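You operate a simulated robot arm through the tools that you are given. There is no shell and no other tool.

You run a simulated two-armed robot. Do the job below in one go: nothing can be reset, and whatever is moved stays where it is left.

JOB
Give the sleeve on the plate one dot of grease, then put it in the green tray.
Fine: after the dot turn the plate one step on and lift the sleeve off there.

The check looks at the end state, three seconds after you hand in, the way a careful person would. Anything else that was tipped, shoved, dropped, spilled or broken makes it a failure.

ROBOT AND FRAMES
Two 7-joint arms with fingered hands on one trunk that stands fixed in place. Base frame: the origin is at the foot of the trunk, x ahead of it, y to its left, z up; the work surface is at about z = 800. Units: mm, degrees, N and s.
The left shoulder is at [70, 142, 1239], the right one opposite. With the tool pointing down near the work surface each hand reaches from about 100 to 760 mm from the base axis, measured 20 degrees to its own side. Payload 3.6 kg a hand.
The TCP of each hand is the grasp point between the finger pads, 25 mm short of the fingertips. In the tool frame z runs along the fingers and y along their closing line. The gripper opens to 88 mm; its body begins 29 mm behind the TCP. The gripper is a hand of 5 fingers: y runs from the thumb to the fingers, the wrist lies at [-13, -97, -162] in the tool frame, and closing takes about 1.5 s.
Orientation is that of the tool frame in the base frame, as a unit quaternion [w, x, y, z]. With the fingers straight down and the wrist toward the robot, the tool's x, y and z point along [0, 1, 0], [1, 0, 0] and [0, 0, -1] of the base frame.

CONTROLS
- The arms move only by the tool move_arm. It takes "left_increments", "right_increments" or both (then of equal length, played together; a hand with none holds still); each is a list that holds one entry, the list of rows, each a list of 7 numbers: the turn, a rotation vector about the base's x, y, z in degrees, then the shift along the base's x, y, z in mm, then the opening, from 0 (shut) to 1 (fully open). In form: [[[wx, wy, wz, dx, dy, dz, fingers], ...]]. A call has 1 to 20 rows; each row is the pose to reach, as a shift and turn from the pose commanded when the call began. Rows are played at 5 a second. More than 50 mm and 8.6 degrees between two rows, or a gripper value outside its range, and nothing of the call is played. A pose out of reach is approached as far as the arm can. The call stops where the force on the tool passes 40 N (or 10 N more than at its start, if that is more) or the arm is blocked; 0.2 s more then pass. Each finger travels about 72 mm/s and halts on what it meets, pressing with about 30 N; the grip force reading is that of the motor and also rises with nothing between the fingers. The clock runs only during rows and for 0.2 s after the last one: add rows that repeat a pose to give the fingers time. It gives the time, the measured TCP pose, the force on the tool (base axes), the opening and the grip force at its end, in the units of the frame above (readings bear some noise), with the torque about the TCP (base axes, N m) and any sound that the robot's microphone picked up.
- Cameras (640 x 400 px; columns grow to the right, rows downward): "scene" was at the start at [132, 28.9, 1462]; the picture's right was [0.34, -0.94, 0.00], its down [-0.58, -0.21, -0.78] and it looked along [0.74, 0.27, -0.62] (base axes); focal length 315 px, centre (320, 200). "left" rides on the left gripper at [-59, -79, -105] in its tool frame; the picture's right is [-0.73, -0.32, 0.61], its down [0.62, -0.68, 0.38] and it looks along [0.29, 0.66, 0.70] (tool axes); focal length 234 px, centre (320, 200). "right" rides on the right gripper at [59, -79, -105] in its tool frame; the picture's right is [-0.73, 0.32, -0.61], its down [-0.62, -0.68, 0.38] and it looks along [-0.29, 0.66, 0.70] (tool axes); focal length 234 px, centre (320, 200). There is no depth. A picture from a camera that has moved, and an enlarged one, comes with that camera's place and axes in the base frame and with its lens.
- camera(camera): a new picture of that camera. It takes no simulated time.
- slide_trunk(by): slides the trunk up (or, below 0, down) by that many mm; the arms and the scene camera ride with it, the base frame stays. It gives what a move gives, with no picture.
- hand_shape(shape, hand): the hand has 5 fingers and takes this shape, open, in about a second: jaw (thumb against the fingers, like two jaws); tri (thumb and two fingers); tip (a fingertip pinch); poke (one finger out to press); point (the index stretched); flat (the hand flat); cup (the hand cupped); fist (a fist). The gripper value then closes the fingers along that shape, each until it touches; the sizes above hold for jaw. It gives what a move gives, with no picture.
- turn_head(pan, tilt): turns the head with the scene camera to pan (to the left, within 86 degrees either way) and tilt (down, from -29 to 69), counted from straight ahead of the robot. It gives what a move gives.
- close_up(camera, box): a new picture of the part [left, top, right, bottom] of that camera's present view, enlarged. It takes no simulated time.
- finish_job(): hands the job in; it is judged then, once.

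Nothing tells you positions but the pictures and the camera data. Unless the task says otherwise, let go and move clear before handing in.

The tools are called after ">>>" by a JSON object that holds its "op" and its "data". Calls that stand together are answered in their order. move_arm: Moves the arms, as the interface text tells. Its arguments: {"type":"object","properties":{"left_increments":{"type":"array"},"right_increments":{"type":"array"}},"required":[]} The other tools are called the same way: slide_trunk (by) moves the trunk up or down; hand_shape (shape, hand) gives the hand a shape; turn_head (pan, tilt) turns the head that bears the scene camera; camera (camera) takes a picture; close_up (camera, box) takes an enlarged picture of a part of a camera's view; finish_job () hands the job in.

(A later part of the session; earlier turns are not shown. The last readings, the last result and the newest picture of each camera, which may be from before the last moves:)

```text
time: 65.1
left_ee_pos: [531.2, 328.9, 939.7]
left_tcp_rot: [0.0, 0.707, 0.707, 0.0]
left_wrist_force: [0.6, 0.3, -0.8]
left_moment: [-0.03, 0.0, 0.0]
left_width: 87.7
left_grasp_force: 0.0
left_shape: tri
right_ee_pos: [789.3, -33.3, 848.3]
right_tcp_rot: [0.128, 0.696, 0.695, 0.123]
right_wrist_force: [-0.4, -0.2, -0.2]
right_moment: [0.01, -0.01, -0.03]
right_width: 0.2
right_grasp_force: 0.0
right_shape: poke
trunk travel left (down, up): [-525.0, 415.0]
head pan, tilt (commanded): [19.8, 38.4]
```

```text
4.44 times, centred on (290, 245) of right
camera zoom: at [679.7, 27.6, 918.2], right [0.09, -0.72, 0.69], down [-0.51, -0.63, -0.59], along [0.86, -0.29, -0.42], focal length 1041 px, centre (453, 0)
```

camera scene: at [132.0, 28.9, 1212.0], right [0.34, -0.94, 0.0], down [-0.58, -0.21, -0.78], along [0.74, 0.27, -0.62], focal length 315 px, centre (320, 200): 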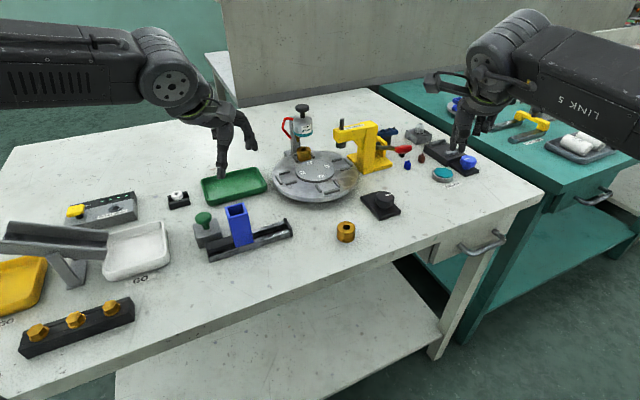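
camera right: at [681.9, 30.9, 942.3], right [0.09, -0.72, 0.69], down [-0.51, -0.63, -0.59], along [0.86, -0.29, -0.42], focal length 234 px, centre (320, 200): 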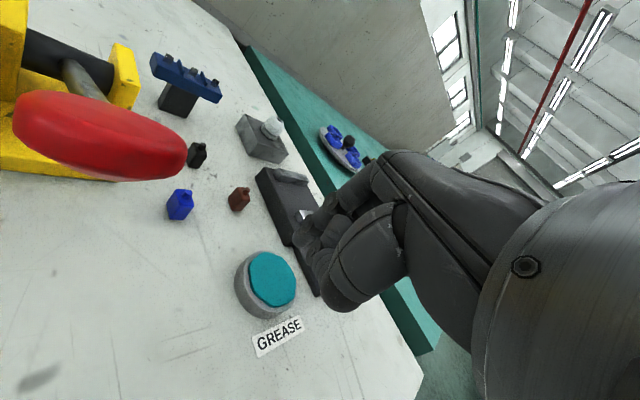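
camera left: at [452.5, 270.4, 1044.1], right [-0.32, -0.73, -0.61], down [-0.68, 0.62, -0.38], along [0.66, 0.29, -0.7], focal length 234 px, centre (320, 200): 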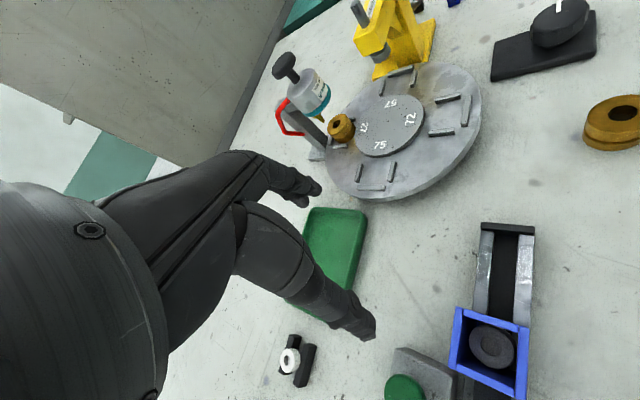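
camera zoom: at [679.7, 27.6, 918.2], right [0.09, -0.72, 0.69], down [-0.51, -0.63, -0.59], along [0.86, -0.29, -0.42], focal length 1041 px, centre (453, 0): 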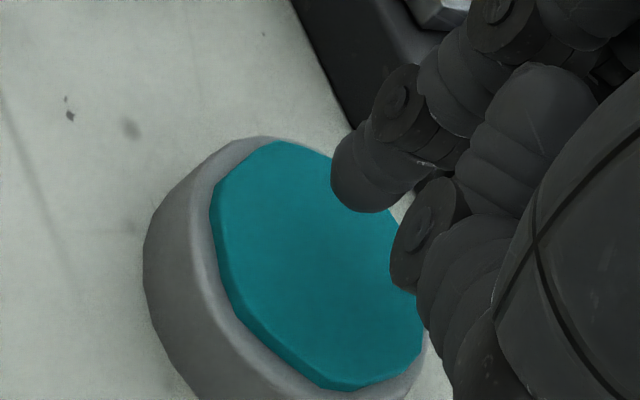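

The cap still stands proud of its ring. I'll press again in finer steps, looking at the cap from the scene camera while it is loaded.

>>> {"op": "move_arm", "data": {"right_increments": [[[0, 0, 0, 1, 2, -3, 1], [0, 0, 0, 1, 2, -6, 1], [0, 0, 0, 1, 2, -8, 1], [0, 0, 0, 1, 2, -8, 1]]]}}

>>> {"op": "close_up", "data": {"camera": "scene", "box": [420, 150, 470, 195]}}

>>> {"op": "move_arm", "data": {"right_increments": [[[0, 0, 0, 0, 0, -2, 1], [0, 0, 0, 0, 0, -4, 1], [0, 0, 0, 0, 0, -4, 1]]]}}

>>> {"op": "close_up", "data": {"camera": "scene", "box": [420, 150, 470, 195]}}

>>> {"op": "close_up", "data": {"camera": "left", "box": [290, 90, 350, 150]}}

```text
time: 66.1
left_ee_pos: [531.8, 329.2, 940.0]
left_tcp_rot: [0.0, 0.707, 0.707, 0.0]
left_wrist_force: [-0.5, 0.5, 0.6]
left_moment: [-0.02, 0.0, -0.03]
left_width: 87.8
left_grasp_force: 0.1
left_shape: tri
right_ee_pos: [791.3, -30.9, 839.7]
right_tcp_rot: [0.128, 0.697, 0.695, 0.123]
right_wrist_force: [-0.5, 0.9, -0.8]
right_moment: [-0.03, -0.03, -0.04]
right_width: 0.0
right_grasp_force: 0.1
right_shape: poke
trunk travel left (down, up): [-525.0, 415.0]
head pan, tilt (commanded): [19.8, 38.4]
```

```text
8.89 times, centred on (445, 172) of scene
camera zoom: at [132.0, 28.8, 1212.0], right [0.34, -0.94, 0.0], down [-0.58, -0.21, -0.78], along [0.74, 0.27, -0.62], focal length 2800 px, centre (-791, 444)
```

zoom: 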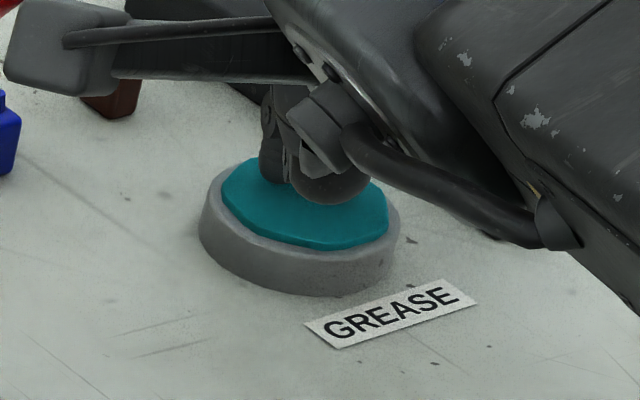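

```text
time: 66.9
left_ee_pos: [529.6, 330.1, 941.5]
left_tcp_rot: [0.001, 0.707, 0.707, 0.001]
left_wrist_force: [-0.5, 0.4, 0.3]
left_moment: [0.02, -0.01, 0.0]
left_width: 87.9
left_grasp_force: 0.1
left_shape: tri
right_ee_pos: [788.9, -30.9, 838.5]
right_tcp_rot: [0.129, 0.696, 0.695, 0.125]
right_wrist_force: [2.1, 0.4, 13.3]
right_moment: [-0.09, -0.2, 0.03]
right_width: 0.0
right_grasp_force: 0.2
right_shape: poke
trunk travel left (down, up): [-525.0, 415.0]
head pan, tilt (commanded): [19.8, 38.4]
```

```text
8.89 times, centred on (445, 172) of scene
camera zoom: at [129.8, 29.1, 1212.4], right [0.34, -0.94, 0.0], down [-0.58, -0.21, -0.78], along [0.74, 0.27, -0.62], focal length 2800 px, centre (-791, 444)
```

zoom: 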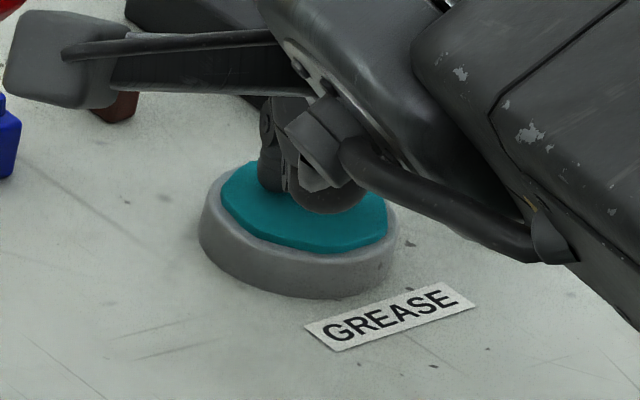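

```text
6.67 times, centred on (320, 120) of left
camera zoom: at [450.7, 270.6, 1045.1], right [-0.32, -0.73, -0.61], down [-0.68, 0.62, -0.38], along [0.66, 0.29, -0.69], focal length 1561 px, centre (320, 733)
```

zoom: 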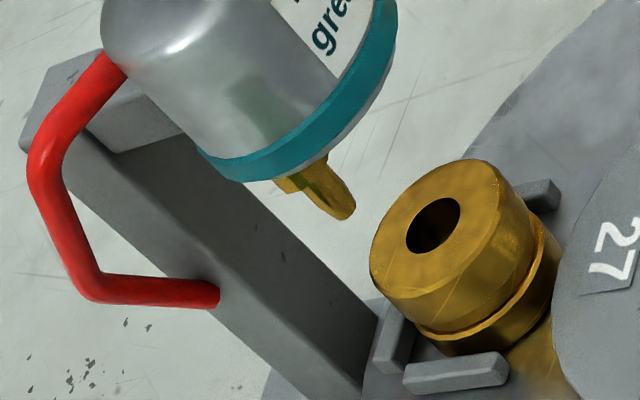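

Contact begins near z 839.5 and at 13 N the cap has not moved. I'll load it further and look at it under load.

>>> {"op": "move_arm", "data": {"right_increments": [[[0, 0, 0, 0, 0, -1.5, 1], [0, 0, 0, 0, 0, -3, 1], [0, 0, 0, 0, 0, -4, 1], [0, 0, 0, 0, 0, -4, 1]]]}}

>>> {"op": "close_up", "data": {"camera": "scene", "box": [420, 150, 470, 195]}}

>>> {"op": "close_up", "data": {"camera": "left", "box": [290, 90, 350, 150]}}

>>> {"op": "close_up", "data": {"camera": "right", "box": [240, 200, 340, 290]}}

```text
time: 67.9
left_ee_pos: [526.9, 328.9, 943.3]
left_tcp_rot: [0.002, 0.707, 0.707, 0.002]
left_wrist_force: [0.0, 1.1, -0.3]
left_moment: [0.02, 0.02, 0.0]
left_width: 88.0
left_grasp_force: 0.0
left_shape: tri
right_ee_pos: [787.7, -30.6, 839.0]
right_tcp_rot: [0.131, 0.696, 0.695, 0.126]
right_wrist_force: [5.0, -1.2, 35.1]
right_moment: [-0.29, -0.48, 0.06]
right_width: 0.1
right_grasp_force: 0.2
right_shape: poke
trunk travel left (down, up): [-525.0, 415.0]
head pan, tilt (commanded): [19.8, 38.4]
```

```text
8.89 times, centred on (445, 172) of scene
camera zoom: at [125.6, 29.0, 1213.0], right [0.34, -0.94, 0.0], down [-0.58, -0.21, -0.79], along [0.74, 0.27, -0.62], focal length 2800 px, centre (-791, 444)
```

zoom: 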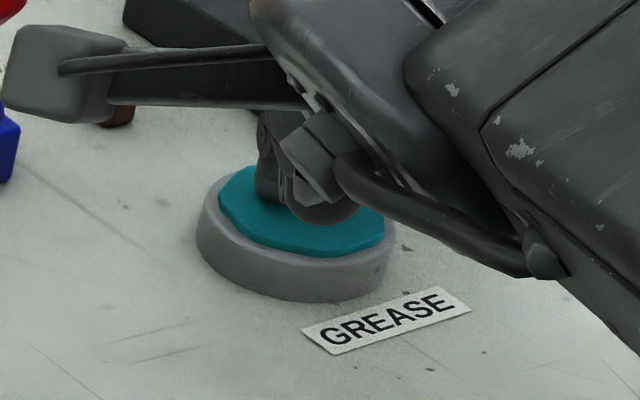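

```text
6.67 times, centred on (320, 120) of left
camera zoom: at [447.2, 270.5, 1046.9], right [-0.32, -0.73, -0.61], down [-0.68, 0.62, -0.39], along [0.66, 0.29, -0.69], focal length 1561 px, centre (320, 733)
```

zoom: 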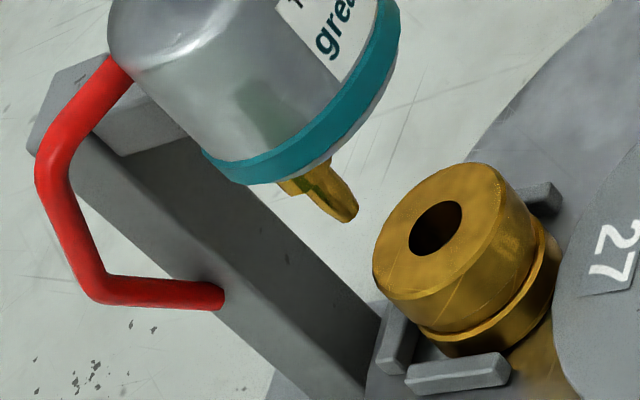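

```text
4.44 times, centred on (290, 245) of right
camera zoom: at [676.2, 29.2, 907.7], right [0.08, -0.72, 0.69], down [-0.5, -0.63, -0.6], along [0.86, -0.29, -0.41], focal length 1041 px, centre (453, 0)
```

zoom: 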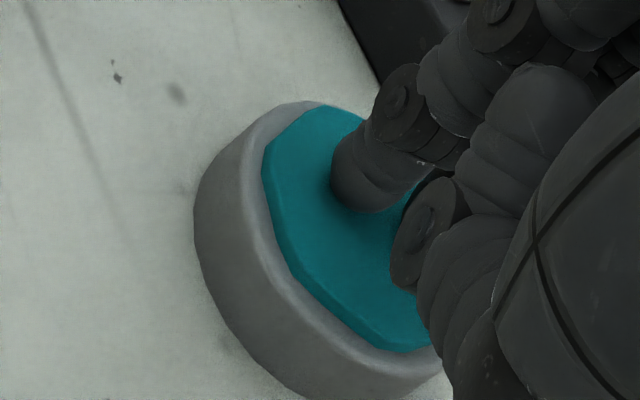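

At 35 N the cap still has not moved and nothing came out. I'll hold briefly, release, and check the sleeve again before considering the plunger on the pot itself.

>>> {"op": "move_arm", "data": {"right_increments": [[[0, 0, 0, 0, 0, 0, 1], [0, 0, 0, 0, 0, 0, 1], [0, 0, 0, 0, 0, 0, 1], [0, 0, 0, 0, 0, 6, 1], [0, 0, 0, 0, 0, 14, 1], [0, 0, 0, 0, 0, 26, 1], [0, 0, 0, 0, 0, 40, 1], [0, 0, 0, 0, 0, 40, 1], [0, 0, 0, 0, 0, 40, 1]]]}}

>>> {"op": "close_up", "data": {"camera": "left", "box": [290, 90, 350, 150]}}

>>> {"op": "close_up", "data": {"camera": "scene", "box": [420, 150, 470, 195]}}

>>> {"op": "camera", "data": {"camera": "scene"}}

```text
time: 69.9
left_ee_pos: [532.2, 328.9, 940.6]
left_tcp_rot: [0.0, 0.707, 0.707, 0.0]
left_wrist_force: [0.6, -1.3, -0.5]
left_moment: [-0.01, -0.01, 0.0]
left_width: 88.0
left_grasp_force: 0.0
left_shape: tri
right_ee_pos: [789.8, -31.3, 872.3]
right_tcp_rot: [0.128, 0.696, 0.696, 0.123]
right_wrist_force: [-0.4, -0.6, 0.7]
right_moment: [-0.04, 0.0, -0.01]
right_width: 0.0
right_grasp_force: 0.2
right_shape: poke
trunk travel left (down, up): [-525.0, 415.0]
head pan, tilt (commanded): [19.8, 38.4]
```

```text
6.67 times, centred on (320, 120) of left
camera zoom: at [452.5, 270.5, 1044.1], right [-0.32, -0.73, -0.61], down [-0.68, 0.62, -0.38], along [0.66, 0.29, -0.7], focal length 1561 px, centre (320, 733)
```

zoom: 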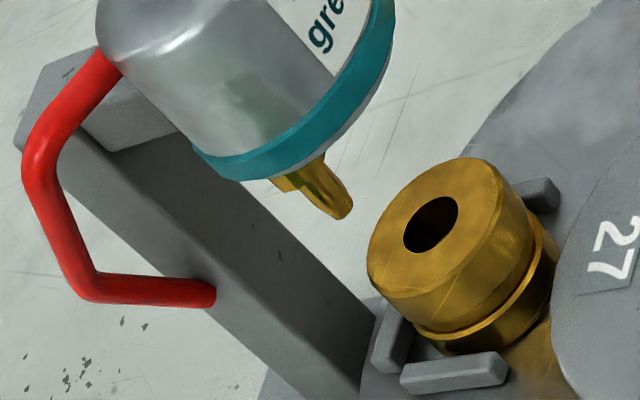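

```text
8.89 times, centred on (445, 172) of scene
camera zoom: at [132.0, 28.9, 1212.0], right [0.34, -0.94, 0.0], down [-0.58, -0.21, -0.78], along [0.74, 0.27, -0.62], focal length 2800 px, centre (-791, 444)
```

zoom: 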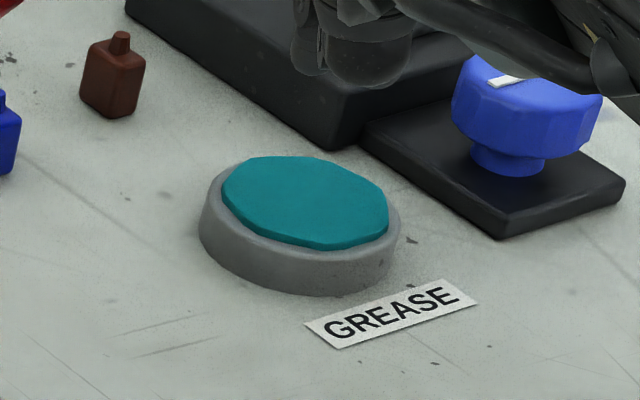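

```text
taken
camera scene: at [132.0, 28.9, 1212.0], right [0.34, -0.94, 0.0], down [-0.58, -0.21, -0.78], along [0.74, 0.27, -0.62], focal length 315 px, centre (320, 200)
```

scene: 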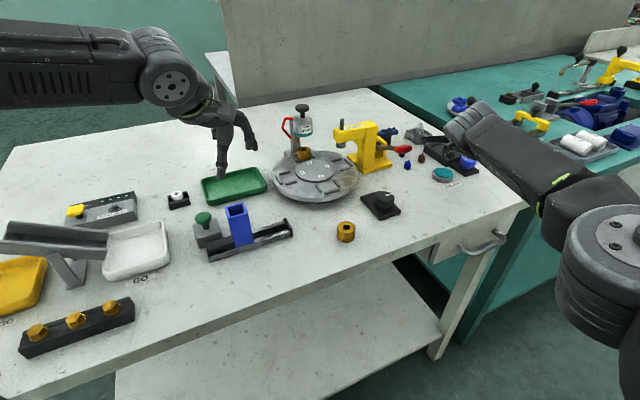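

Still no dot, and the GREASE cap behaves as rigid. I'll look closely at the pot, its plunger and its mounting.

>>> {"op": "close_up", "data": {"camera": "left", "box": [265, 45, 345, 125]}}

>>> {"op": "close_up", "data": {"camera": "scene", "box": [275, 95, 335, 165]}}

>>> {"op": "close_up", "data": {"camera": "scene", "box": [330, 110, 480, 220]}}

>>> {"op": "close_up", "data": {"camera": "right", "box": [0, 0, 320, 400]}}

```text
5.00 times, centred on (305, 85) of left
camera zoom: at [452.5, 270.5, 1044.1], right [-0.32, -0.73, -0.61], down [-0.68, 0.62, -0.38], along [0.66, 0.29, -0.7], focal length 1171 px, centre (395, 775)
```

zoom: 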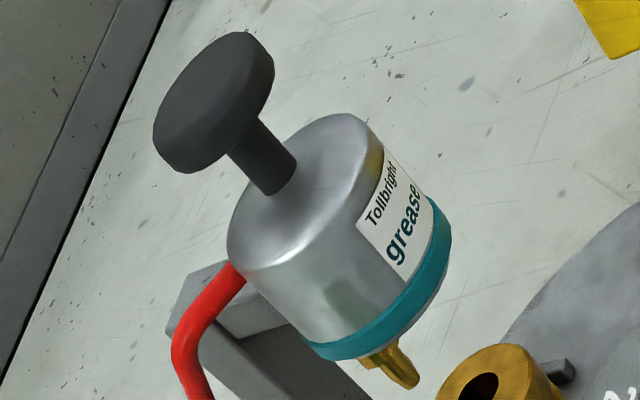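

```text
5.71 times, centred on (305, 130) of scene
camera zoom: at [132.0, 28.9, 1212.0], right [0.34, -0.94, 0.0], down [-0.58, -0.21, -0.78], along [0.74, 0.27, -0.62], focal length 1800 px, centre (406, 600)
```

zoom: 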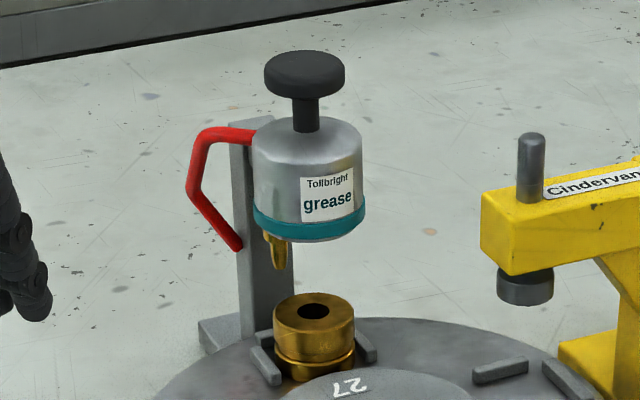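

```text
3.64 times, centred on (405, 165) of scene
camera zoom: at [132.0, 28.9, 1212.0], right [0.34, -0.94, 0.0], down [-0.58, -0.21, -0.78], along [0.74, 0.27, -0.62], focal length 1145 px, centre (11, 327)
```

zoom: 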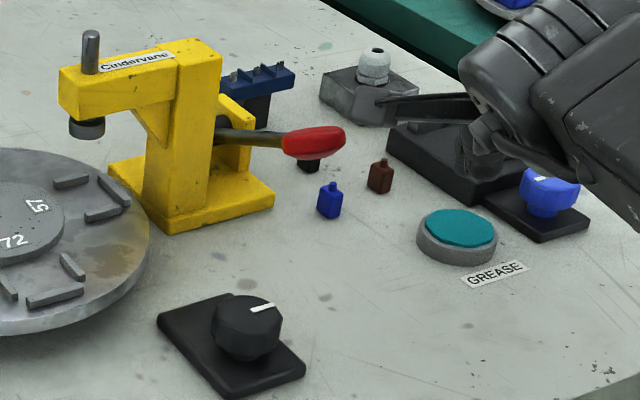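

```text
1.00 times, centred on (160, 200) of right (not enlarged: the box is as wide or as high as the picture)
camera zoom: at [680.6, 28.9, 942.3], right [0.09, -0.72, 0.69], down [-0.51, -0.63, -0.59], along [0.86, -0.29, -0.42], focal length 234 px, centre (480, 200)
```

zoom: 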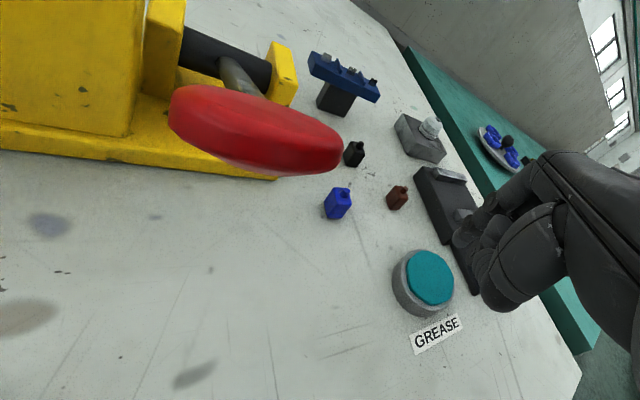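

Let me look at the sleeve's top face at maximum zoom from both cameras, in case a small dot is there already.

>>> {"op": "close_up", "data": {"camera": "left", "box": [320, 110, 345, 135]}}

>>> {"op": "close_up", "data": {"camera": "scene", "box": [290, 140, 320, 165]}}

>>> {"op": "close_up", "data": {"camera": "left", "box": [305, 95, 335, 125]}}

```text
16.00 times, centred on (332, 122) of left
camera zoom: at [452.5, 270.5, 1044.1], right [-0.32, -0.73, -0.61], down [-0.68, 0.62, -0.38], along [0.66, 0.29, -0.7], focal length 3747 px, centre (120, 1440)
```

zoom: 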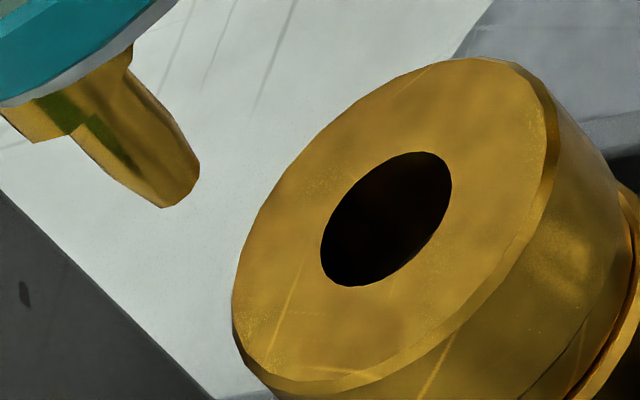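

```text
16.00 times, centred on (305, 152) of scene
camera zoom: at [132.0, 28.9, 1212.0], right [0.34, -0.94, 0.0], down [-0.58, -0.21, -0.78], along [0.74, 0.27, -0.62], focal length 5039 px, centre (560, 960)
```

zoom: 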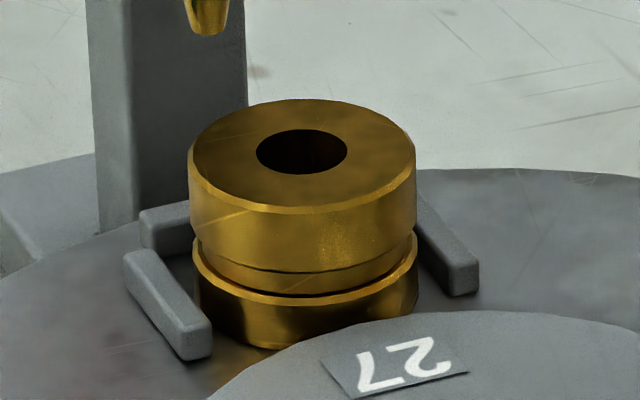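

```text
13.33 times, centred on (320, 110) of left
camera zoom: at [452.5, 270.5, 1044.1], right [-0.32, -0.73, -0.61], down [-0.68, 0.62, -0.38], along [0.66, 0.29, -0.7], focal length 3122 px, centre (320, 1400)
```

zoom: 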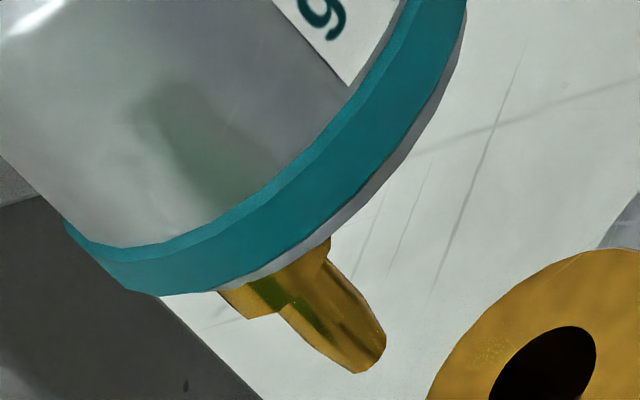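

There's no dot, and the GREASE cap is immovable even at 41 N. So the pot's own pump plunger at about (721, 280, 955) is the next candidate. I'll retreat the right hand, raise the left hand and bring the trunk up for a comfortable press from above.

>>> {"op": "move_arm", "data": {"right_increments": [[[0, 3, 0, -10, -5, 20, 1], [0, 7, 0, -35, -10, 45, 1], [0, 11, 0, -70, -20, 65, 1], [0, 15, 0, -105, -35, 80, 1], [0, 18, 0, -140, -50, 95, 1], [0, 20, 0, -175, -65, 110, 1], [0, 20, 0, -190, -70, 120, 1], [0, 20, 0, -190, -70, 120, 1]]], "left_increments": [[[0, 0, 0, 0, 0, 12, 1], [0, 0, 0, 0, 0, 25, 1], [0, 0, 0, 0, 0, 38, 1], [0, 0, 0, 0, 0, 50, 1], [0, 0, 0, 0, 0, 60, 1], [0, 0, 0, 0, 0, 70, 1], [0, 0, 0, 0, 0, 80, 1], [0, 0, 0, 0, 0, 80, 1]]]}}

>>> {"op": "hand_shape", "data": {"hand": "left", "shape": "poke"}}

>>> {"op": "slide_trunk", "data": {"by": 100}}

>>> {"op": "camera", "data": {"camera": "scene"}}

>>> {"op": "camera", "data": {"camera": "left"}}

```text
time: 71.7
left_ee_pos: [531.7, 327.9, 1019.1]
left_tcp_rot: [0.0, 0.707, 0.707, 0.0]
left_wrist_force: [0.2, -0.6, -1.1]
left_moment: [0.01, 0.02, -0.02]
left_width: 87.8
left_grasp_force: 0.0
left_shape: tri
right_ee_pos: [599.6, -101.0, 993.6]
right_tcp_rot: [0.004, 0.707, 0.707, 0.0]
right_wrist_force: [-0.2, -0.3, 0.2]
right_moment: [0.01, -0.02, 0.01]
right_width: 0.1
right_grasp_force: 0.1
right_shape: poke
trunk travel left (down, up): [-525.0, 415.0]
head pan, tilt (commanded): [19.8, 38.4]
```

```text
time: 72.6
left_ee_pos: [532.1, 328.7, 1019.1]
left_tcp_rot: [0.0, 0.707, 0.707, -0.001]
left_wrist_force: [0.4, -0.2, 0.0]
left_moment: [0.0, -0.01, 0.01]
left_width: 0.0
left_grasp_force: 0.1
left_shape: poke
right_ee_pos: [599.0, -100.7, 992.5]
right_tcp_rot: [0.006, 0.707, 0.707, 0.0]
right_wrist_force: [-0.8, 0.0, 0.1]
right_moment: [-0.01, -0.03, -0.02]
right_width: 0.0
right_grasp_force: 0.0
right_shape: poke
trunk travel left (down, up): [-525.0, 415.0]
head pan, tilt (commanded): [19.8, 38.4]
```

```text
time: 73.9
left_ee_pos: [532.4, 327.8, 1119.8]
left_tcp_rot: [0.0, 0.707, 0.707, 0.001]
left_wrist_force: [-0.1, -0.1, -0.2]
left_moment: [0.0, 0.03, 0.0]
left_width: 0.0
left_grasp_force: 0.0
left_shape: poke
right_ee_pos: [599.3, -100.6, 1093.0]
right_tcp_rot: [0.005, 0.707, 0.707, 0.0]
right_wrist_force: [-0.7, 0.8, -0.2]
right_moment: [0.05, 0.0, -0.01]
right_width: 0.0
right_grasp_force: 0.0
right_shape: poke
trunk travel left (down, up): [-625.0, 315.0]
head pan, tilt (commanded): [19.8, 38.4]
```

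```text
taken
camera scene: at [132.2, 28.9, 1312.0], right [0.34, -0.94, 0.0], down [-0.58, -0.21, -0.78], along [0.74, 0.27, -0.62], focal length 315 px, centre (320, 200)
```

scene: 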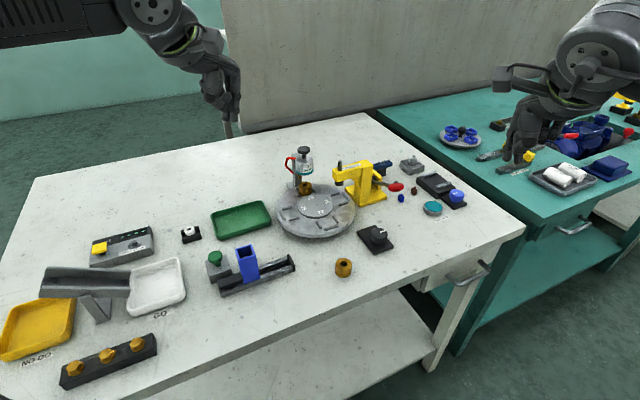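

```text
taken
camera left: at [452.9, 270.3, 1223.4], right [-0.32, -0.73, -0.61], down [-0.68, 0.62, -0.38], along [0.66, 0.29, -0.7], focal length 234 px, centre (320, 200)
```

left: 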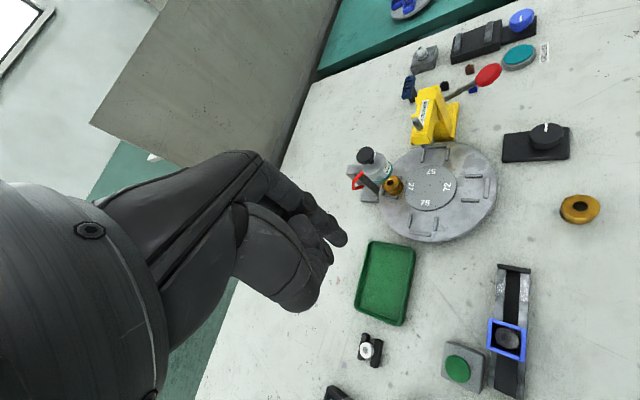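

>>> {"op": "close_up", "data": {"camera": "left", "box": [260, 170, 380, 310]}}

>>> {"op": "close_up", "data": {"camera": "scene", "box": [180, 40, 270, 150]}}

>>> {"op": "close_up", "data": {"camera": "scene", "box": [270, 140, 340, 210]}}

```text
2.86 times, centred on (320, 240) of left
camera zoom: at [452.9, 270.3, 1223.4], right [-0.32, -0.73, -0.61], down [-0.68, 0.62, -0.38], along [0.66, 0.29, -0.7], focal length 669 px, centre (320, 86)
```

zoom: 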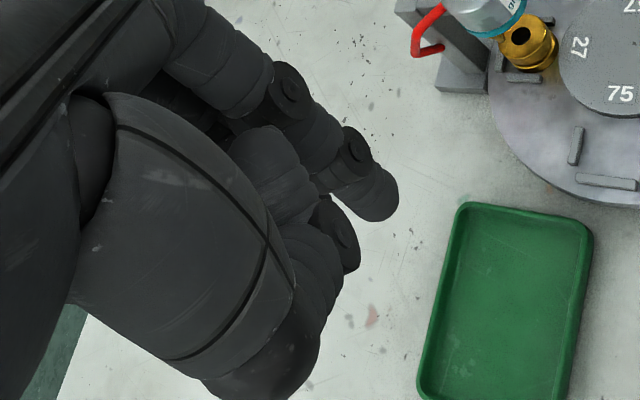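

```text
3.64 times, centred on (225, 95) of scene
camera zoom: at [132.2, 28.9, 1312.0], right [0.34, -0.94, 0.0], down [-0.58, -0.21, -0.78], along [0.74, 0.27, -0.62], focal length 1145 px, centre (666, 582)
```

zoom: 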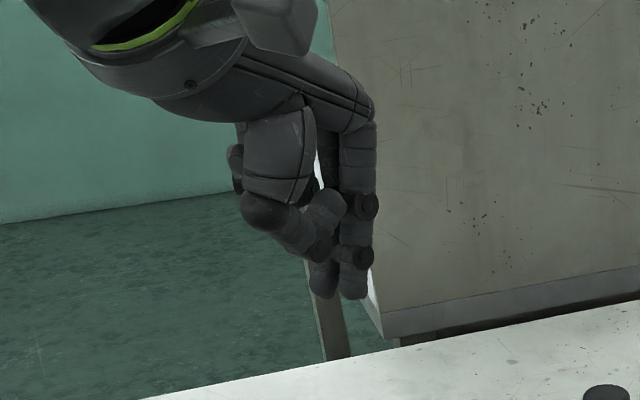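

```text
5.71 times, centred on (305, 175) of scene
camera zoom: at [132.2, 28.9, 1312.0], right [0.34, -0.94, 0.0], down [-0.58, -0.21, -0.78], along [0.74, 0.27, -0.62], focal length 1800 px, centre (406, 343)
```

zoom: 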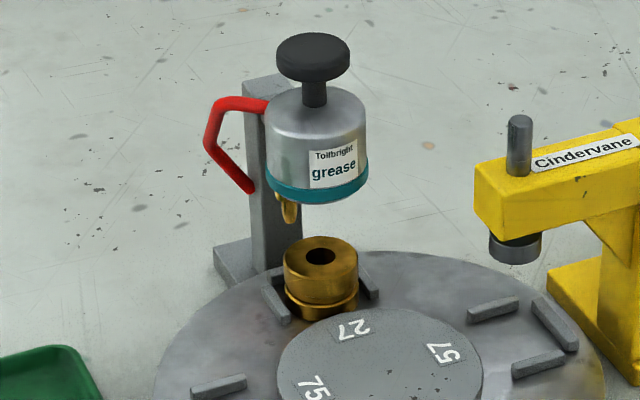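

The poke shape puts two fingertips about 20–23 mm below the TCP. I'll move the left hand over the plunger at a safe height.

>>> {"op": "move_arm", "data": {"left_increments": [[[0, 0, 0, 32, -8, -10, 1], [0, 0, 0, 64, -16, -25, 1], [0, 0, 0, 96, -24, -40, 1], [0, 0, 0, 128, -32, -60, 1], [0, 0, 0, 160, -40, -80, 1], [0, 0, 0, 190, -47, -100, 1], [0, 0, 0, 190, -47, -110, 1], [0, 0, 0, 190, -47, -110, 1]]]}}

>>> {"op": "camera", "data": {"camera": "scene"}}

>>> {"op": "close_up", "data": {"camera": "scene", "box": [260, 100, 360, 200]}}

>>> {"op": "camera", "data": {"camera": "left"}}

>>> {"op": "camera", "data": {"camera": "right"}}

```text
time: 75.7
left_ee_pos: [706.2, 282.9, 1009.6]
left_tcp_rot: [0.0, 0.707, 0.707, 0.0]
left_wrist_force: [-0.5, -0.6, -0.3]
left_moment: [0.0, 0.03, 0.03]
left_width: 0.0
left_grasp_force: 0.0
left_shape: poke
left hand out of reach, approached as far as the arm can: row 6, 7, 8
right_ee_pos: [600.2, -100.0, 1092.3]
right_tcp_rot: [0.005, 0.708, 0.707, 0.001]
right_wrist_force: [0.2, 0.8, 0.1]
right_moment: [0.03, 0.06, 0.01]
right_width: 0.1
right_grasp_force: 0.0
right_shape: poke
trunk travel left (down, up): [-625.0, 315.0]
head pan, tilt (commanded): [19.8, 38.4]
```

```text
taken
camera scene: at [132.6, 28.8, 1311.9], right [0.34, -0.94, 0.0], down [-0.58, -0.21, -0.78], along [0.74, 0.27, -0.62], focal length 315 px, centre (320, 200)
```

scene: 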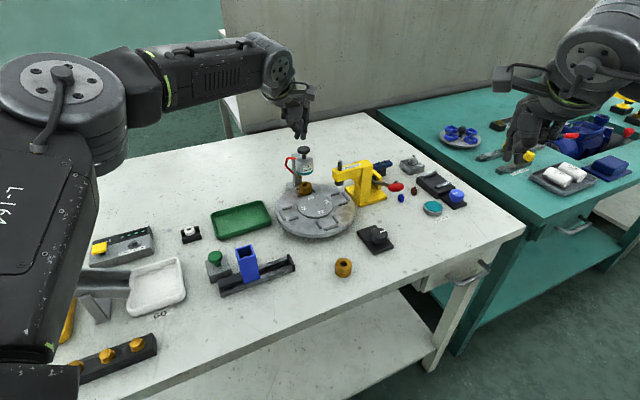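

```text
4.00 times, centred on (310, 150) of scene
camera zoom: at [132.6, 28.8, 1311.9], right [0.34, -0.94, 0.0], down [-0.58, -0.21, -0.78], along [0.74, 0.27, -0.62], focal length 1260 px, centre (360, 400)
```

zoom: 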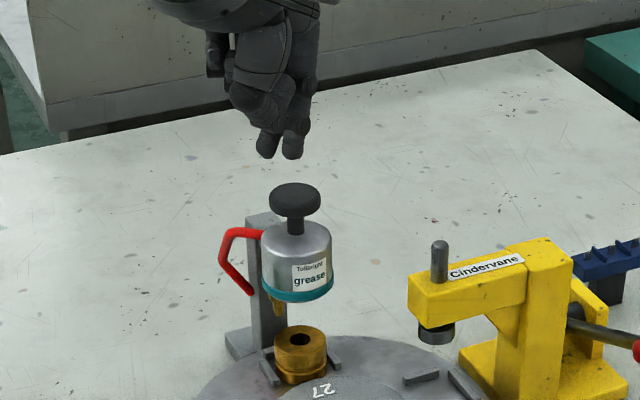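

```text
taken
camera left: at [627.7, 226.0, 1113.9], right [-0.32, -0.73, -0.61], down [-0.68, 0.62, -0.38], along [0.66, 0.29, -0.7], focal length 234 px, centre (320, 200)
```

left: 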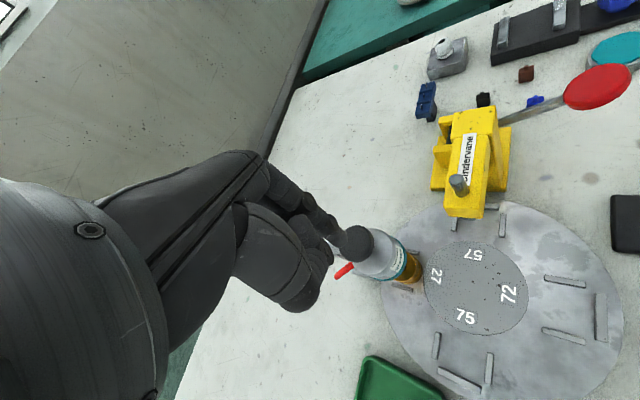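

```text
taken
camera right: at [521.4, -39.8, 1195.9], right [0.32, -0.72, 0.61], down [-0.68, -0.63, -0.38], along [0.66, -0.29, -0.69], focal length 234 px, centre (320, 200)
```

right: 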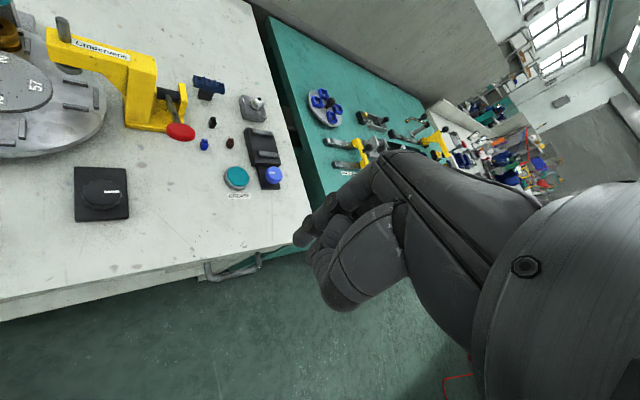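

The left arm needs a forward tilt to reach. I'll tilt 15° and centre over the plunger, staying a little above it.

>>> {"op": "move_arm", "data": {"left_increments": [[[0, -5, 0, 2, 0, 0, 1], [0, -10, 0, 5, -1, -4, 1], [0, -15, 0, 8, -2, -8, 1], [0, -15, 0, 11, -2, -16, 1], [0, -15, 0, 11, -2, -16, 1]]]}}

>>> {"op": "close_up", "data": {"camera": "scene", "box": [270, 110, 350, 200]}}

>>> {"op": "close_up", "data": {"camera": "left", "box": [280, 160, 440, 310]}}

```text
time: 76.9
left_ee_pos: [717.4, 282.1, 993.5]
left_tcp_rot: [0.092, 0.701, 0.701, 0.093]
left_wrist_force: [0.1, -1.1, 0.7]
left_moment: [0.0, 0.0, -0.02]
left_width: 0.1
left_grasp_force: 0.0
left_shape: poke
right_ee_pos: [599.7, -101.5, 1092.4]
right_tcp_rot: [0.006, 0.707, 0.707, 0.0]
right_wrist_force: [0.1, -0.6, 0.5]
right_moment: [-0.03, 0.01, 0.0]
right_width: 0.1
right_grasp_force: 0.0
right_shape: poke
trunk travel left (down, up): [-625.0, 315.0]
head pan, tilt (commanded): [19.8, 38.4]
```

```text
4.44 times, centred on (310, 155) of scene
camera zoom: at [131.9, 28.8, 1312.0], right [0.34, -0.94, 0.0], down [-0.58, -0.21, -0.78], along [0.74, 0.27, -0.62], focal length 1400 px, centre (364, 400)
```

zoom: 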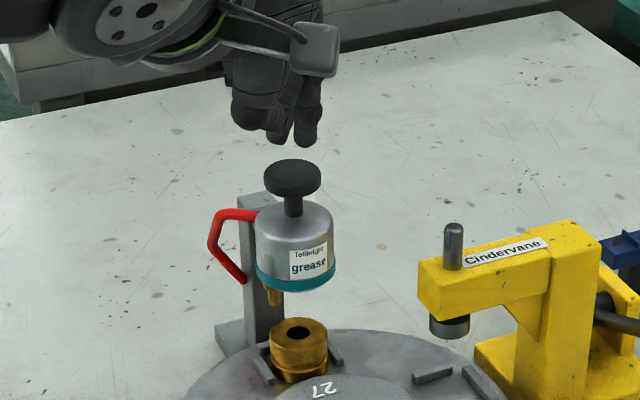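

```text
2.67 times, centred on (360, 235) of left
camera zoom: at [613.4, 224.2, 1074.1], right [-0.15, -0.73, -0.67], down [-0.56, 0.62, -0.55], along [0.81, 0.29, -0.5], focal length 624 px, centre (213, 107)
```

zoom: 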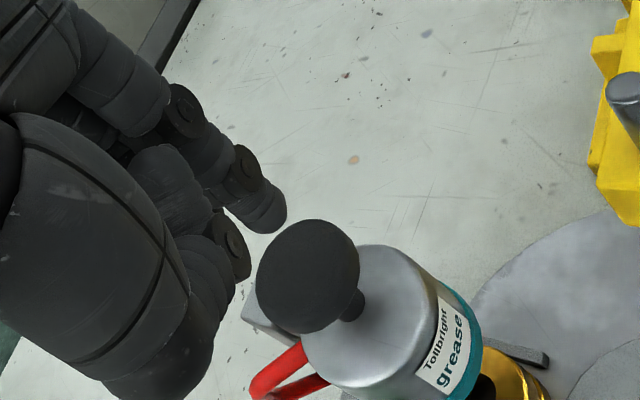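

The fingertips are centred over the plunger head. I'll lower until light contact.

>>> {"op": "move_arm", "data": {"left_increments": [[[0, 0, 0, 0, 0, -6, 1], [0, 0, 0, 0, 0, -11, 1], [0, 0, 0, 0, 0, -15, 1], [0, 0, 0, 0, 0, -18, 1]]]}}

>>> {"op": "close_up", "data": {"camera": "scene", "box": [270, 110, 350, 200]}}

>>> {"op": "close_up", "data": {"camera": "left", "box": [280, 160, 440, 310]}}

```text
time: 77.9
left_ee_pos: [716.7, 283.0, 976.9]
left_tcp_rot: [0.092, 0.701, 0.701, 0.092]
left_wrist_force: [-0.7, -0.7, 2.4]
left_moment: [0.03, 0.02, 0.02]
left_width: 0.0
left_grasp_force: 0.1
left_shape: poke
right_ee_pos: [599.7, -101.0, 1092.6]
right_tcp_rot: [0.005, 0.707, 0.707, 0.001]
right_wrist_force: [-0.9, -0.3, 0.0]
right_moment: [0.02, 0.0, 0.01]
right_width: 0.0
right_grasp_force: 0.1
right_shape: poke
trunk travel left (down, up): [-625.0, 315.0]
head pan, tilt (commanded): [19.8, 38.4]
```

```text
4.44 times, centred on (310, 155) of scene
camera zoom: at [131.8, 28.6, 1312.1], right [0.34, -0.94, 0.0], down [-0.58, -0.21, -0.78], along [0.74, 0.27, -0.62], focal length 1400 px, centre (364, 400)
```

zoom: 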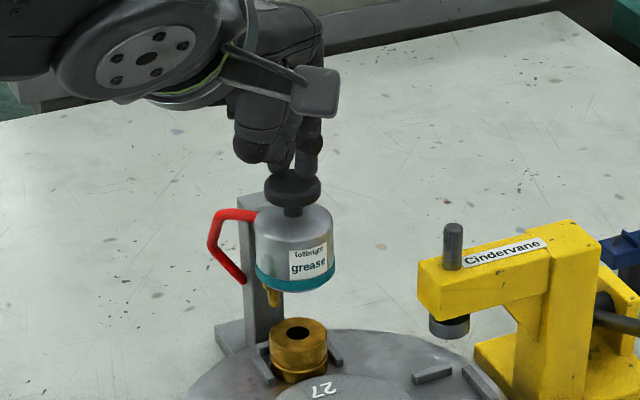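

```text
2.67 times, centred on (360, 235) of left
camera zoom: at [613.5, 224.2, 1056.4], right [-0.15, -0.73, -0.67], down [-0.56, 0.62, -0.55], along [0.81, 0.29, -0.5], focal length 624 px, centre (213, 107)
```

zoom: 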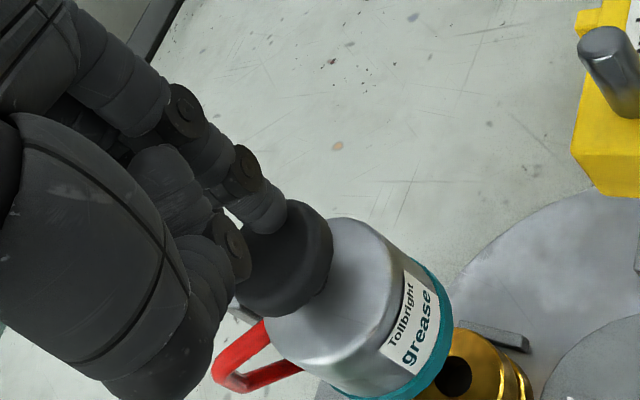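

The plunger gives way under just 2.4 N, so it is the real pump. I'll continue the single stroke downward.

>>> {"op": "move_arm", "data": {"left_increments": [[[0, 0, 0, 0, 0, -2, 1], [0, 0, 0, 0, 0, -4, 1], [0, 0, 0, 0, 0, -6, 1], [0, 0, 0, 0, 0, -7, 1]]]}}

>>> {"op": "close_up", "data": {"camera": "scene", "box": [270, 130, 350, 210]}}

>>> {"op": "close_up", "data": {"camera": "left", "box": [280, 160, 440, 310]}}

```text
time: 78.9
left_ee_pos: [718.2, 282.1, 970.5]
left_tcp_rot: [0.093, 0.701, 0.701, 0.093]
left_wrist_force: [1.0, -0.2, 4.9]
left_moment: [0.03, -0.07, 0.0]
left_width: 0.2
left_grasp_force: 0.0
left_shape: poke
right_ee_pos: [598.5, -101.3, 1093.0]
right_tcp_rot: [0.006, 0.707, 0.707, 0.0]
right_wrist_force: [0.3, 0.4, 0.3]
right_moment: [0.02, -0.01, 0.03]
right_width: 0.2
right_grasp_force: 0.0
right_shape: poke
trunk travel left (down, up): [-625.0, 315.0]
head pan, tilt (commanded): [19.8, 38.4]
heard: click
```

```text
5.00 times, centred on (310, 170) of scene
camera zoom: at [131.0, 28.5, 1312.2], right [0.34, -0.94, 0.0], down [-0.58, -0.21, -0.78], along [0.74, 0.27, -0.62], focal length 1575 px, centre (370, 350)
```

zoom: 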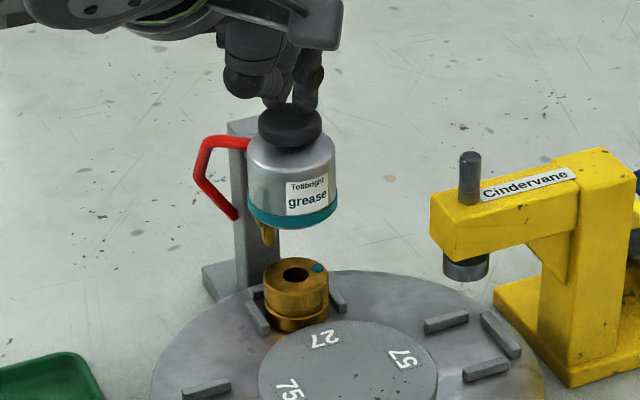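

```text
2.67 times, centred on (360, 235) of left
camera zoom: at [613.2, 224.1, 1049.7], right [-0.15, -0.73, -0.67], down [-0.56, 0.62, -0.55], along [0.82, 0.29, -0.5], focal length 624 px, centre (213, 107)
```

zoom: 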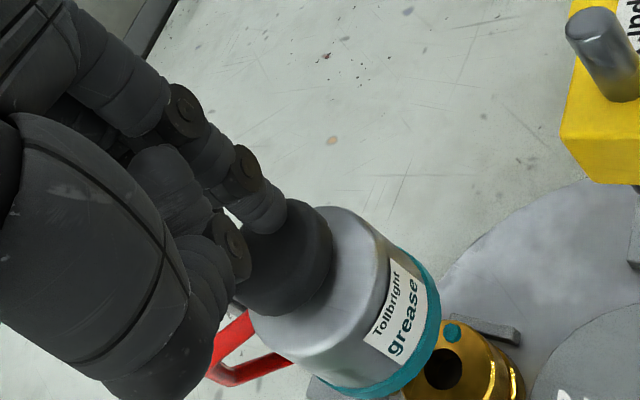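

A click, and one teal dot is on the sleeve's top face. I'll lift the left hand straight up off the plunger and back away.

>>> {"op": "move_arm", "data": {"left_increments": [[[0, 0, 0, 0, 0, 12, 1], [0, 0, 0, 0, 0, 30, 1], [0, 0, 0, 0, 0, 55, 1], [0, 5, 0, -25, 5, 70, 1], [0, 10, 0, -60, 15, 80, 1], [0, 15, 0, -100, 30, 90, 1], [0, 15, 0, -140, 45, 100, 1], [0, 15, 0, -180, 55, 105, 1], [0, 15, 0, -180, 55, 105, 1]]]}}

>>> {"op": "close_up", "data": {"camera": "scene", "box": [270, 130, 350, 210]}}

>>> {"op": "camera", "data": {"camera": "scene"}}

>>> {"op": "camera", "data": {"camera": "left"}}

```text
time: 80.9
left_ee_pos: [538.5, 336.8, 1072.6]
left_tcp_rot: [-0.001, 0.707, 0.707, 0.0]
left_wrist_force: [1.2, -0.4, 0.4]
left_moment: [-0.01, 0.02, 0.01]
left_width: 0.2
left_grasp_force: 0.0
left_shape: poke
right_ee_pos: [600.0, -100.9, 1093.0]
right_tcp_rot: [0.005, 0.708, 0.706, 0.0]
right_wrist_force: [0.4, -0.6, -0.1]
right_moment: [0.0, -0.04, -0.03]
right_width: 0.0
right_grasp_force: 0.0
right_shape: poke
trunk travel left (down, up): [-625.0, 315.0]
head pan, tilt (commanded): [19.8, 38.4]
```

```text
5.00 times, centred on (310, 170) of scene
camera zoom: at [133.2, 28.3, 1311.9], right [0.34, -0.94, 0.0], down [-0.59, -0.21, -0.78], along [0.74, 0.27, -0.62], focal length 1575 px, centre (370, 350)
```

zoom: 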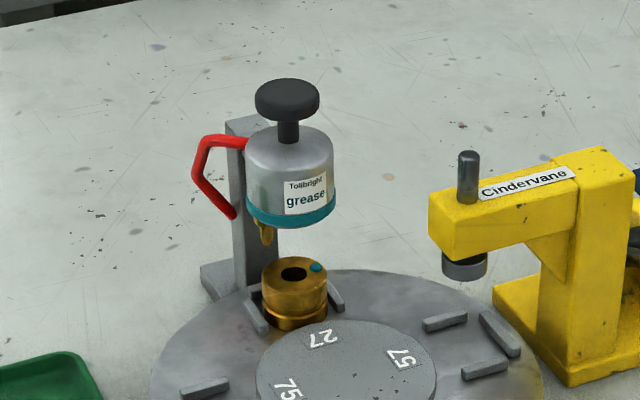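

```text
taken
camera scene: at [133.2, 28.3, 1311.9], right [0.34, -0.94, 0.0], down [-0.59, -0.21, -0.78], along [0.74, 0.27, -0.62], focal length 315 px, centre (320, 200)
```

scene: 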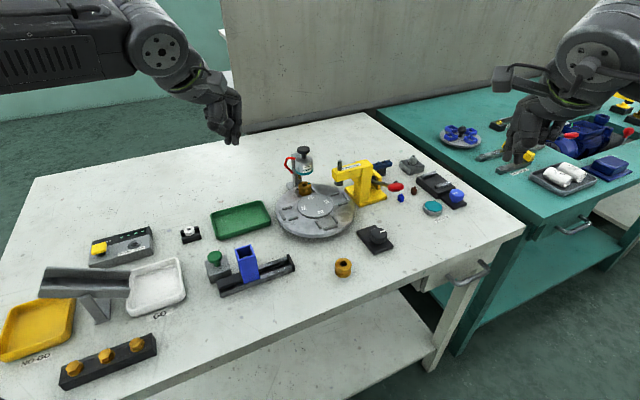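

```text
taken
camera left: at [458.8, 278.9, 1177.1], right [-0.32, -0.73, -0.61], down [-0.68, 0.62, -0.38], along [0.66, 0.29, -0.7], focal length 234 px, centre (320, 200)
```

left: 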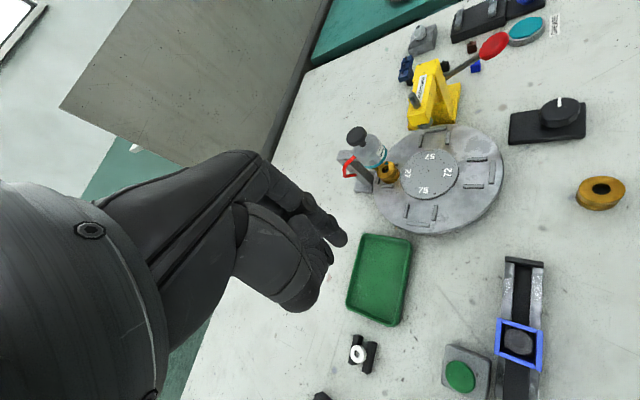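

One clean dot on the ring face, and the plunger has returned. Now I'll set the right hand to the three-finger shape, lower the trunk again, and turn the plate one more step. I'll also set the left hand to the three-finger shape for the pick.

>>> {"op": "hand_shape", "data": {"hand": "right", "shape": "tri"}}

>>> {"op": "hand_shape", "data": {"hand": "left", "shape": "tri"}}

>>> {"op": "move_arm", "data": {"left_increments": [[[0, 0, 0, -20, 5, 5, 1], [0, 0, 0, -45, 10, 10, 1], [0, 0, 0, -70, 15, 15, 1], [0, 0, 0, -90, 20, 20, 1], [0, 0, 0, -90, 20, 20, 1]]]}}

>>> {"op": "slide_trunk", "data": {"by": -100}}

>>> {"op": "move_arm", "data": {"right_increments": [[[0, 0, -5, 5, 25, -10, 1], [0, 0, -10, 10, 50, -20, 1], [0, 0, -15, 15, 75, -30, 1], [0, 0, -20, 20, 100, -42, 1], [0, 0, -25, 26, 125, -55, 1], [0, 0, -30, 32, 150, -70, 1], [0, 0, -34.6, 37.5, 174.5, -85, 1], [0, 0, -34.6, 37.5, 174.5, -93, 1], [0, 0, -34.6, 37.5, 174.5, -93, 1]]]}}

>>> {"op": "camera", "data": {"camera": "right"}}

>>> {"op": "camera", "data": {"camera": "scene"}}

```text
time: 81.8
left_ee_pos: [536.7, 337.8, 1072.8]
left_tcp_rot: [0.0, 0.707, 0.707, 0.0]
left_wrist_force: [-0.2, 0.7, -0.6]
left_moment: [0.02, 0.02, 0.03]
left_width: 0.0
left_grasp_force: 0.1
left_shape: poke
right_ee_pos: [598.9, -100.1, 1093.3]
right_tcp_rot: [0.005, 0.707, 0.707, -0.001]
right_wrist_force: [-0.4, -0.5, -0.1]
right_moment: [0.01, 0.0, 0.0]
right_width: 87.8
right_grasp_force: 0.0
right_shape: tri
trunk travel left (down, up): [-625.0, 315.0]
head pan, tilt (commanded): [19.8, 38.4]
```

```text
time: 82.7
left_ee_pos: [538.5, 337.9, 1073.4]
left_tcp_rot: [0.001, 0.707, 0.707, 0.0]
left_wrist_force: [0.4, -0.2, 0.7]
left_moment: [0.01, 0.01, -0.03]
left_width: 87.8
left_grasp_force: 0.1
left_shape: tri
right_ee_pos: [600.1, -100.1, 1093.1]
right_tcp_rot: [0.005, 0.708, 0.707, 0.0]
right_wrist_force: [0.3, -0.3, 0.3]
right_moment: [0.01, 0.03, 0.02]
right_width: 87.9
right_grasp_force: 0.0
right_shape: tri
trunk travel left (down, up): [-625.0, 315.0]
head pan, tilt (commanded): [19.8, 38.4]
```

```text
time: 83.9
left_ee_pos: [450.1, 356.4, 1094.5]
left_tcp_rot: [-0.001, 0.707, 0.707, -0.001]
left_wrist_force: [-0.5, 0.4, 0.4]
left_moment: [-0.02, -0.01, 0.0]
left_width: 88.0
left_grasp_force: 0.1
left_shape: tri
right_ee_pos: [601.1, -100.6, 1092.9]
right_tcp_rot: [0.005, 0.707, 0.707, 0.001]
right_wrist_force: [-0.4, -0.1, -0.2]
right_moment: [0.02, 0.02, 0.01]
right_width: 87.8
right_grasp_force: 0.0
right_shape: tri
trunk travel left (down, up): [-625.0, 315.0]
head pan, tilt (commanded): [19.8, 38.4]
```

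```text
time: 85.2
left_ee_pos: [448.2, 355.9, 994.5]
left_tcp_rot: [0.0, 0.707, 0.707, 0.0]
left_wrist_force: [-0.1, -0.2, 0.9]
left_moment: [0.06, 0.01, -0.05]
left_width: 87.8
left_grasp_force: 0.0
left_shape: tri
right_ee_pos: [600.3, -99.9, 992.4]
right_tcp_rot: [0.005, 0.707, 0.707, 0.001]
right_wrist_force: [-0.3, 0.1, -0.2]
right_moment: [0.0, -0.04, 0.02]
right_width: 87.8
right_grasp_force: 0.0
right_shape: tri
trunk travel left (down, up): [-525.0, 415.0]
head pan, tilt (commanded): [19.8, 38.4]
```

```text
time: 87.2
left_ee_pos: [446.9, 357.1, 993.9]
left_tcp_rot: [-0.001, 0.707, 0.707, 0.0]
left_wrist_force: [0.9, -0.8, -0.5]
left_moment: [-0.01, -0.02, -0.03]
left_width: 87.7
left_grasp_force: 0.2
left_shape: tri
right_ee_pos: [637.3, 74.7, 899.7]
right_tcp_rot: [0.005, 0.885, 0.465, -0.001]
right_wrist_force: [0.1, -0.5, 0.2]
right_moment: [0.01, 0.01, 0.03]
right_width: 87.9
right_grasp_force: 0.1
right_shape: tri
trunk travel left (down, up): [-525.0, 415.0]
head pan, tilt (commanded): [19.8, 38.4]
```

```text
taken
camera right: at [606.1, 170.6, 1002.9], right [-0.15, -0.77, 0.61], down [-0.91, -0.13, -0.38], along [0.38, -0.62, -0.69], focal length 234 px, centre (320, 200)
```

right: 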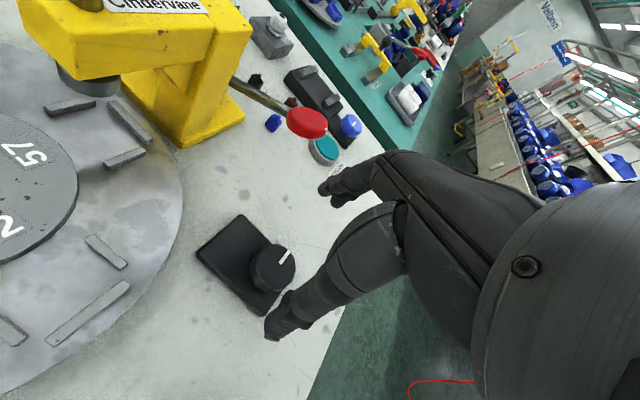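

```text
taken
camera scene: at [131.9, 29.5, 1212.0], right [0.34, -0.94, 0.0], down [-0.58, -0.21, -0.78], along [0.74, 0.27, -0.62], focal length 315 px, centre (320, 200)
```

scene: 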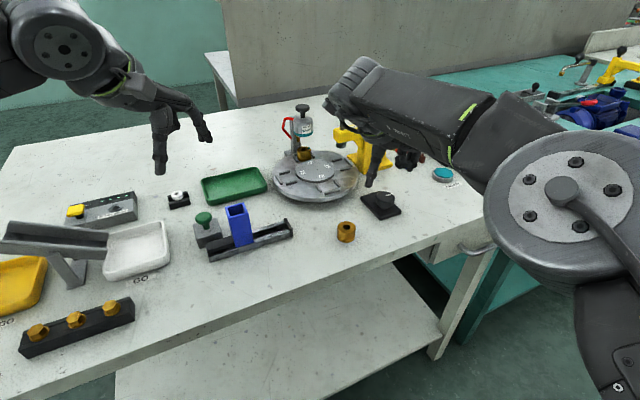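

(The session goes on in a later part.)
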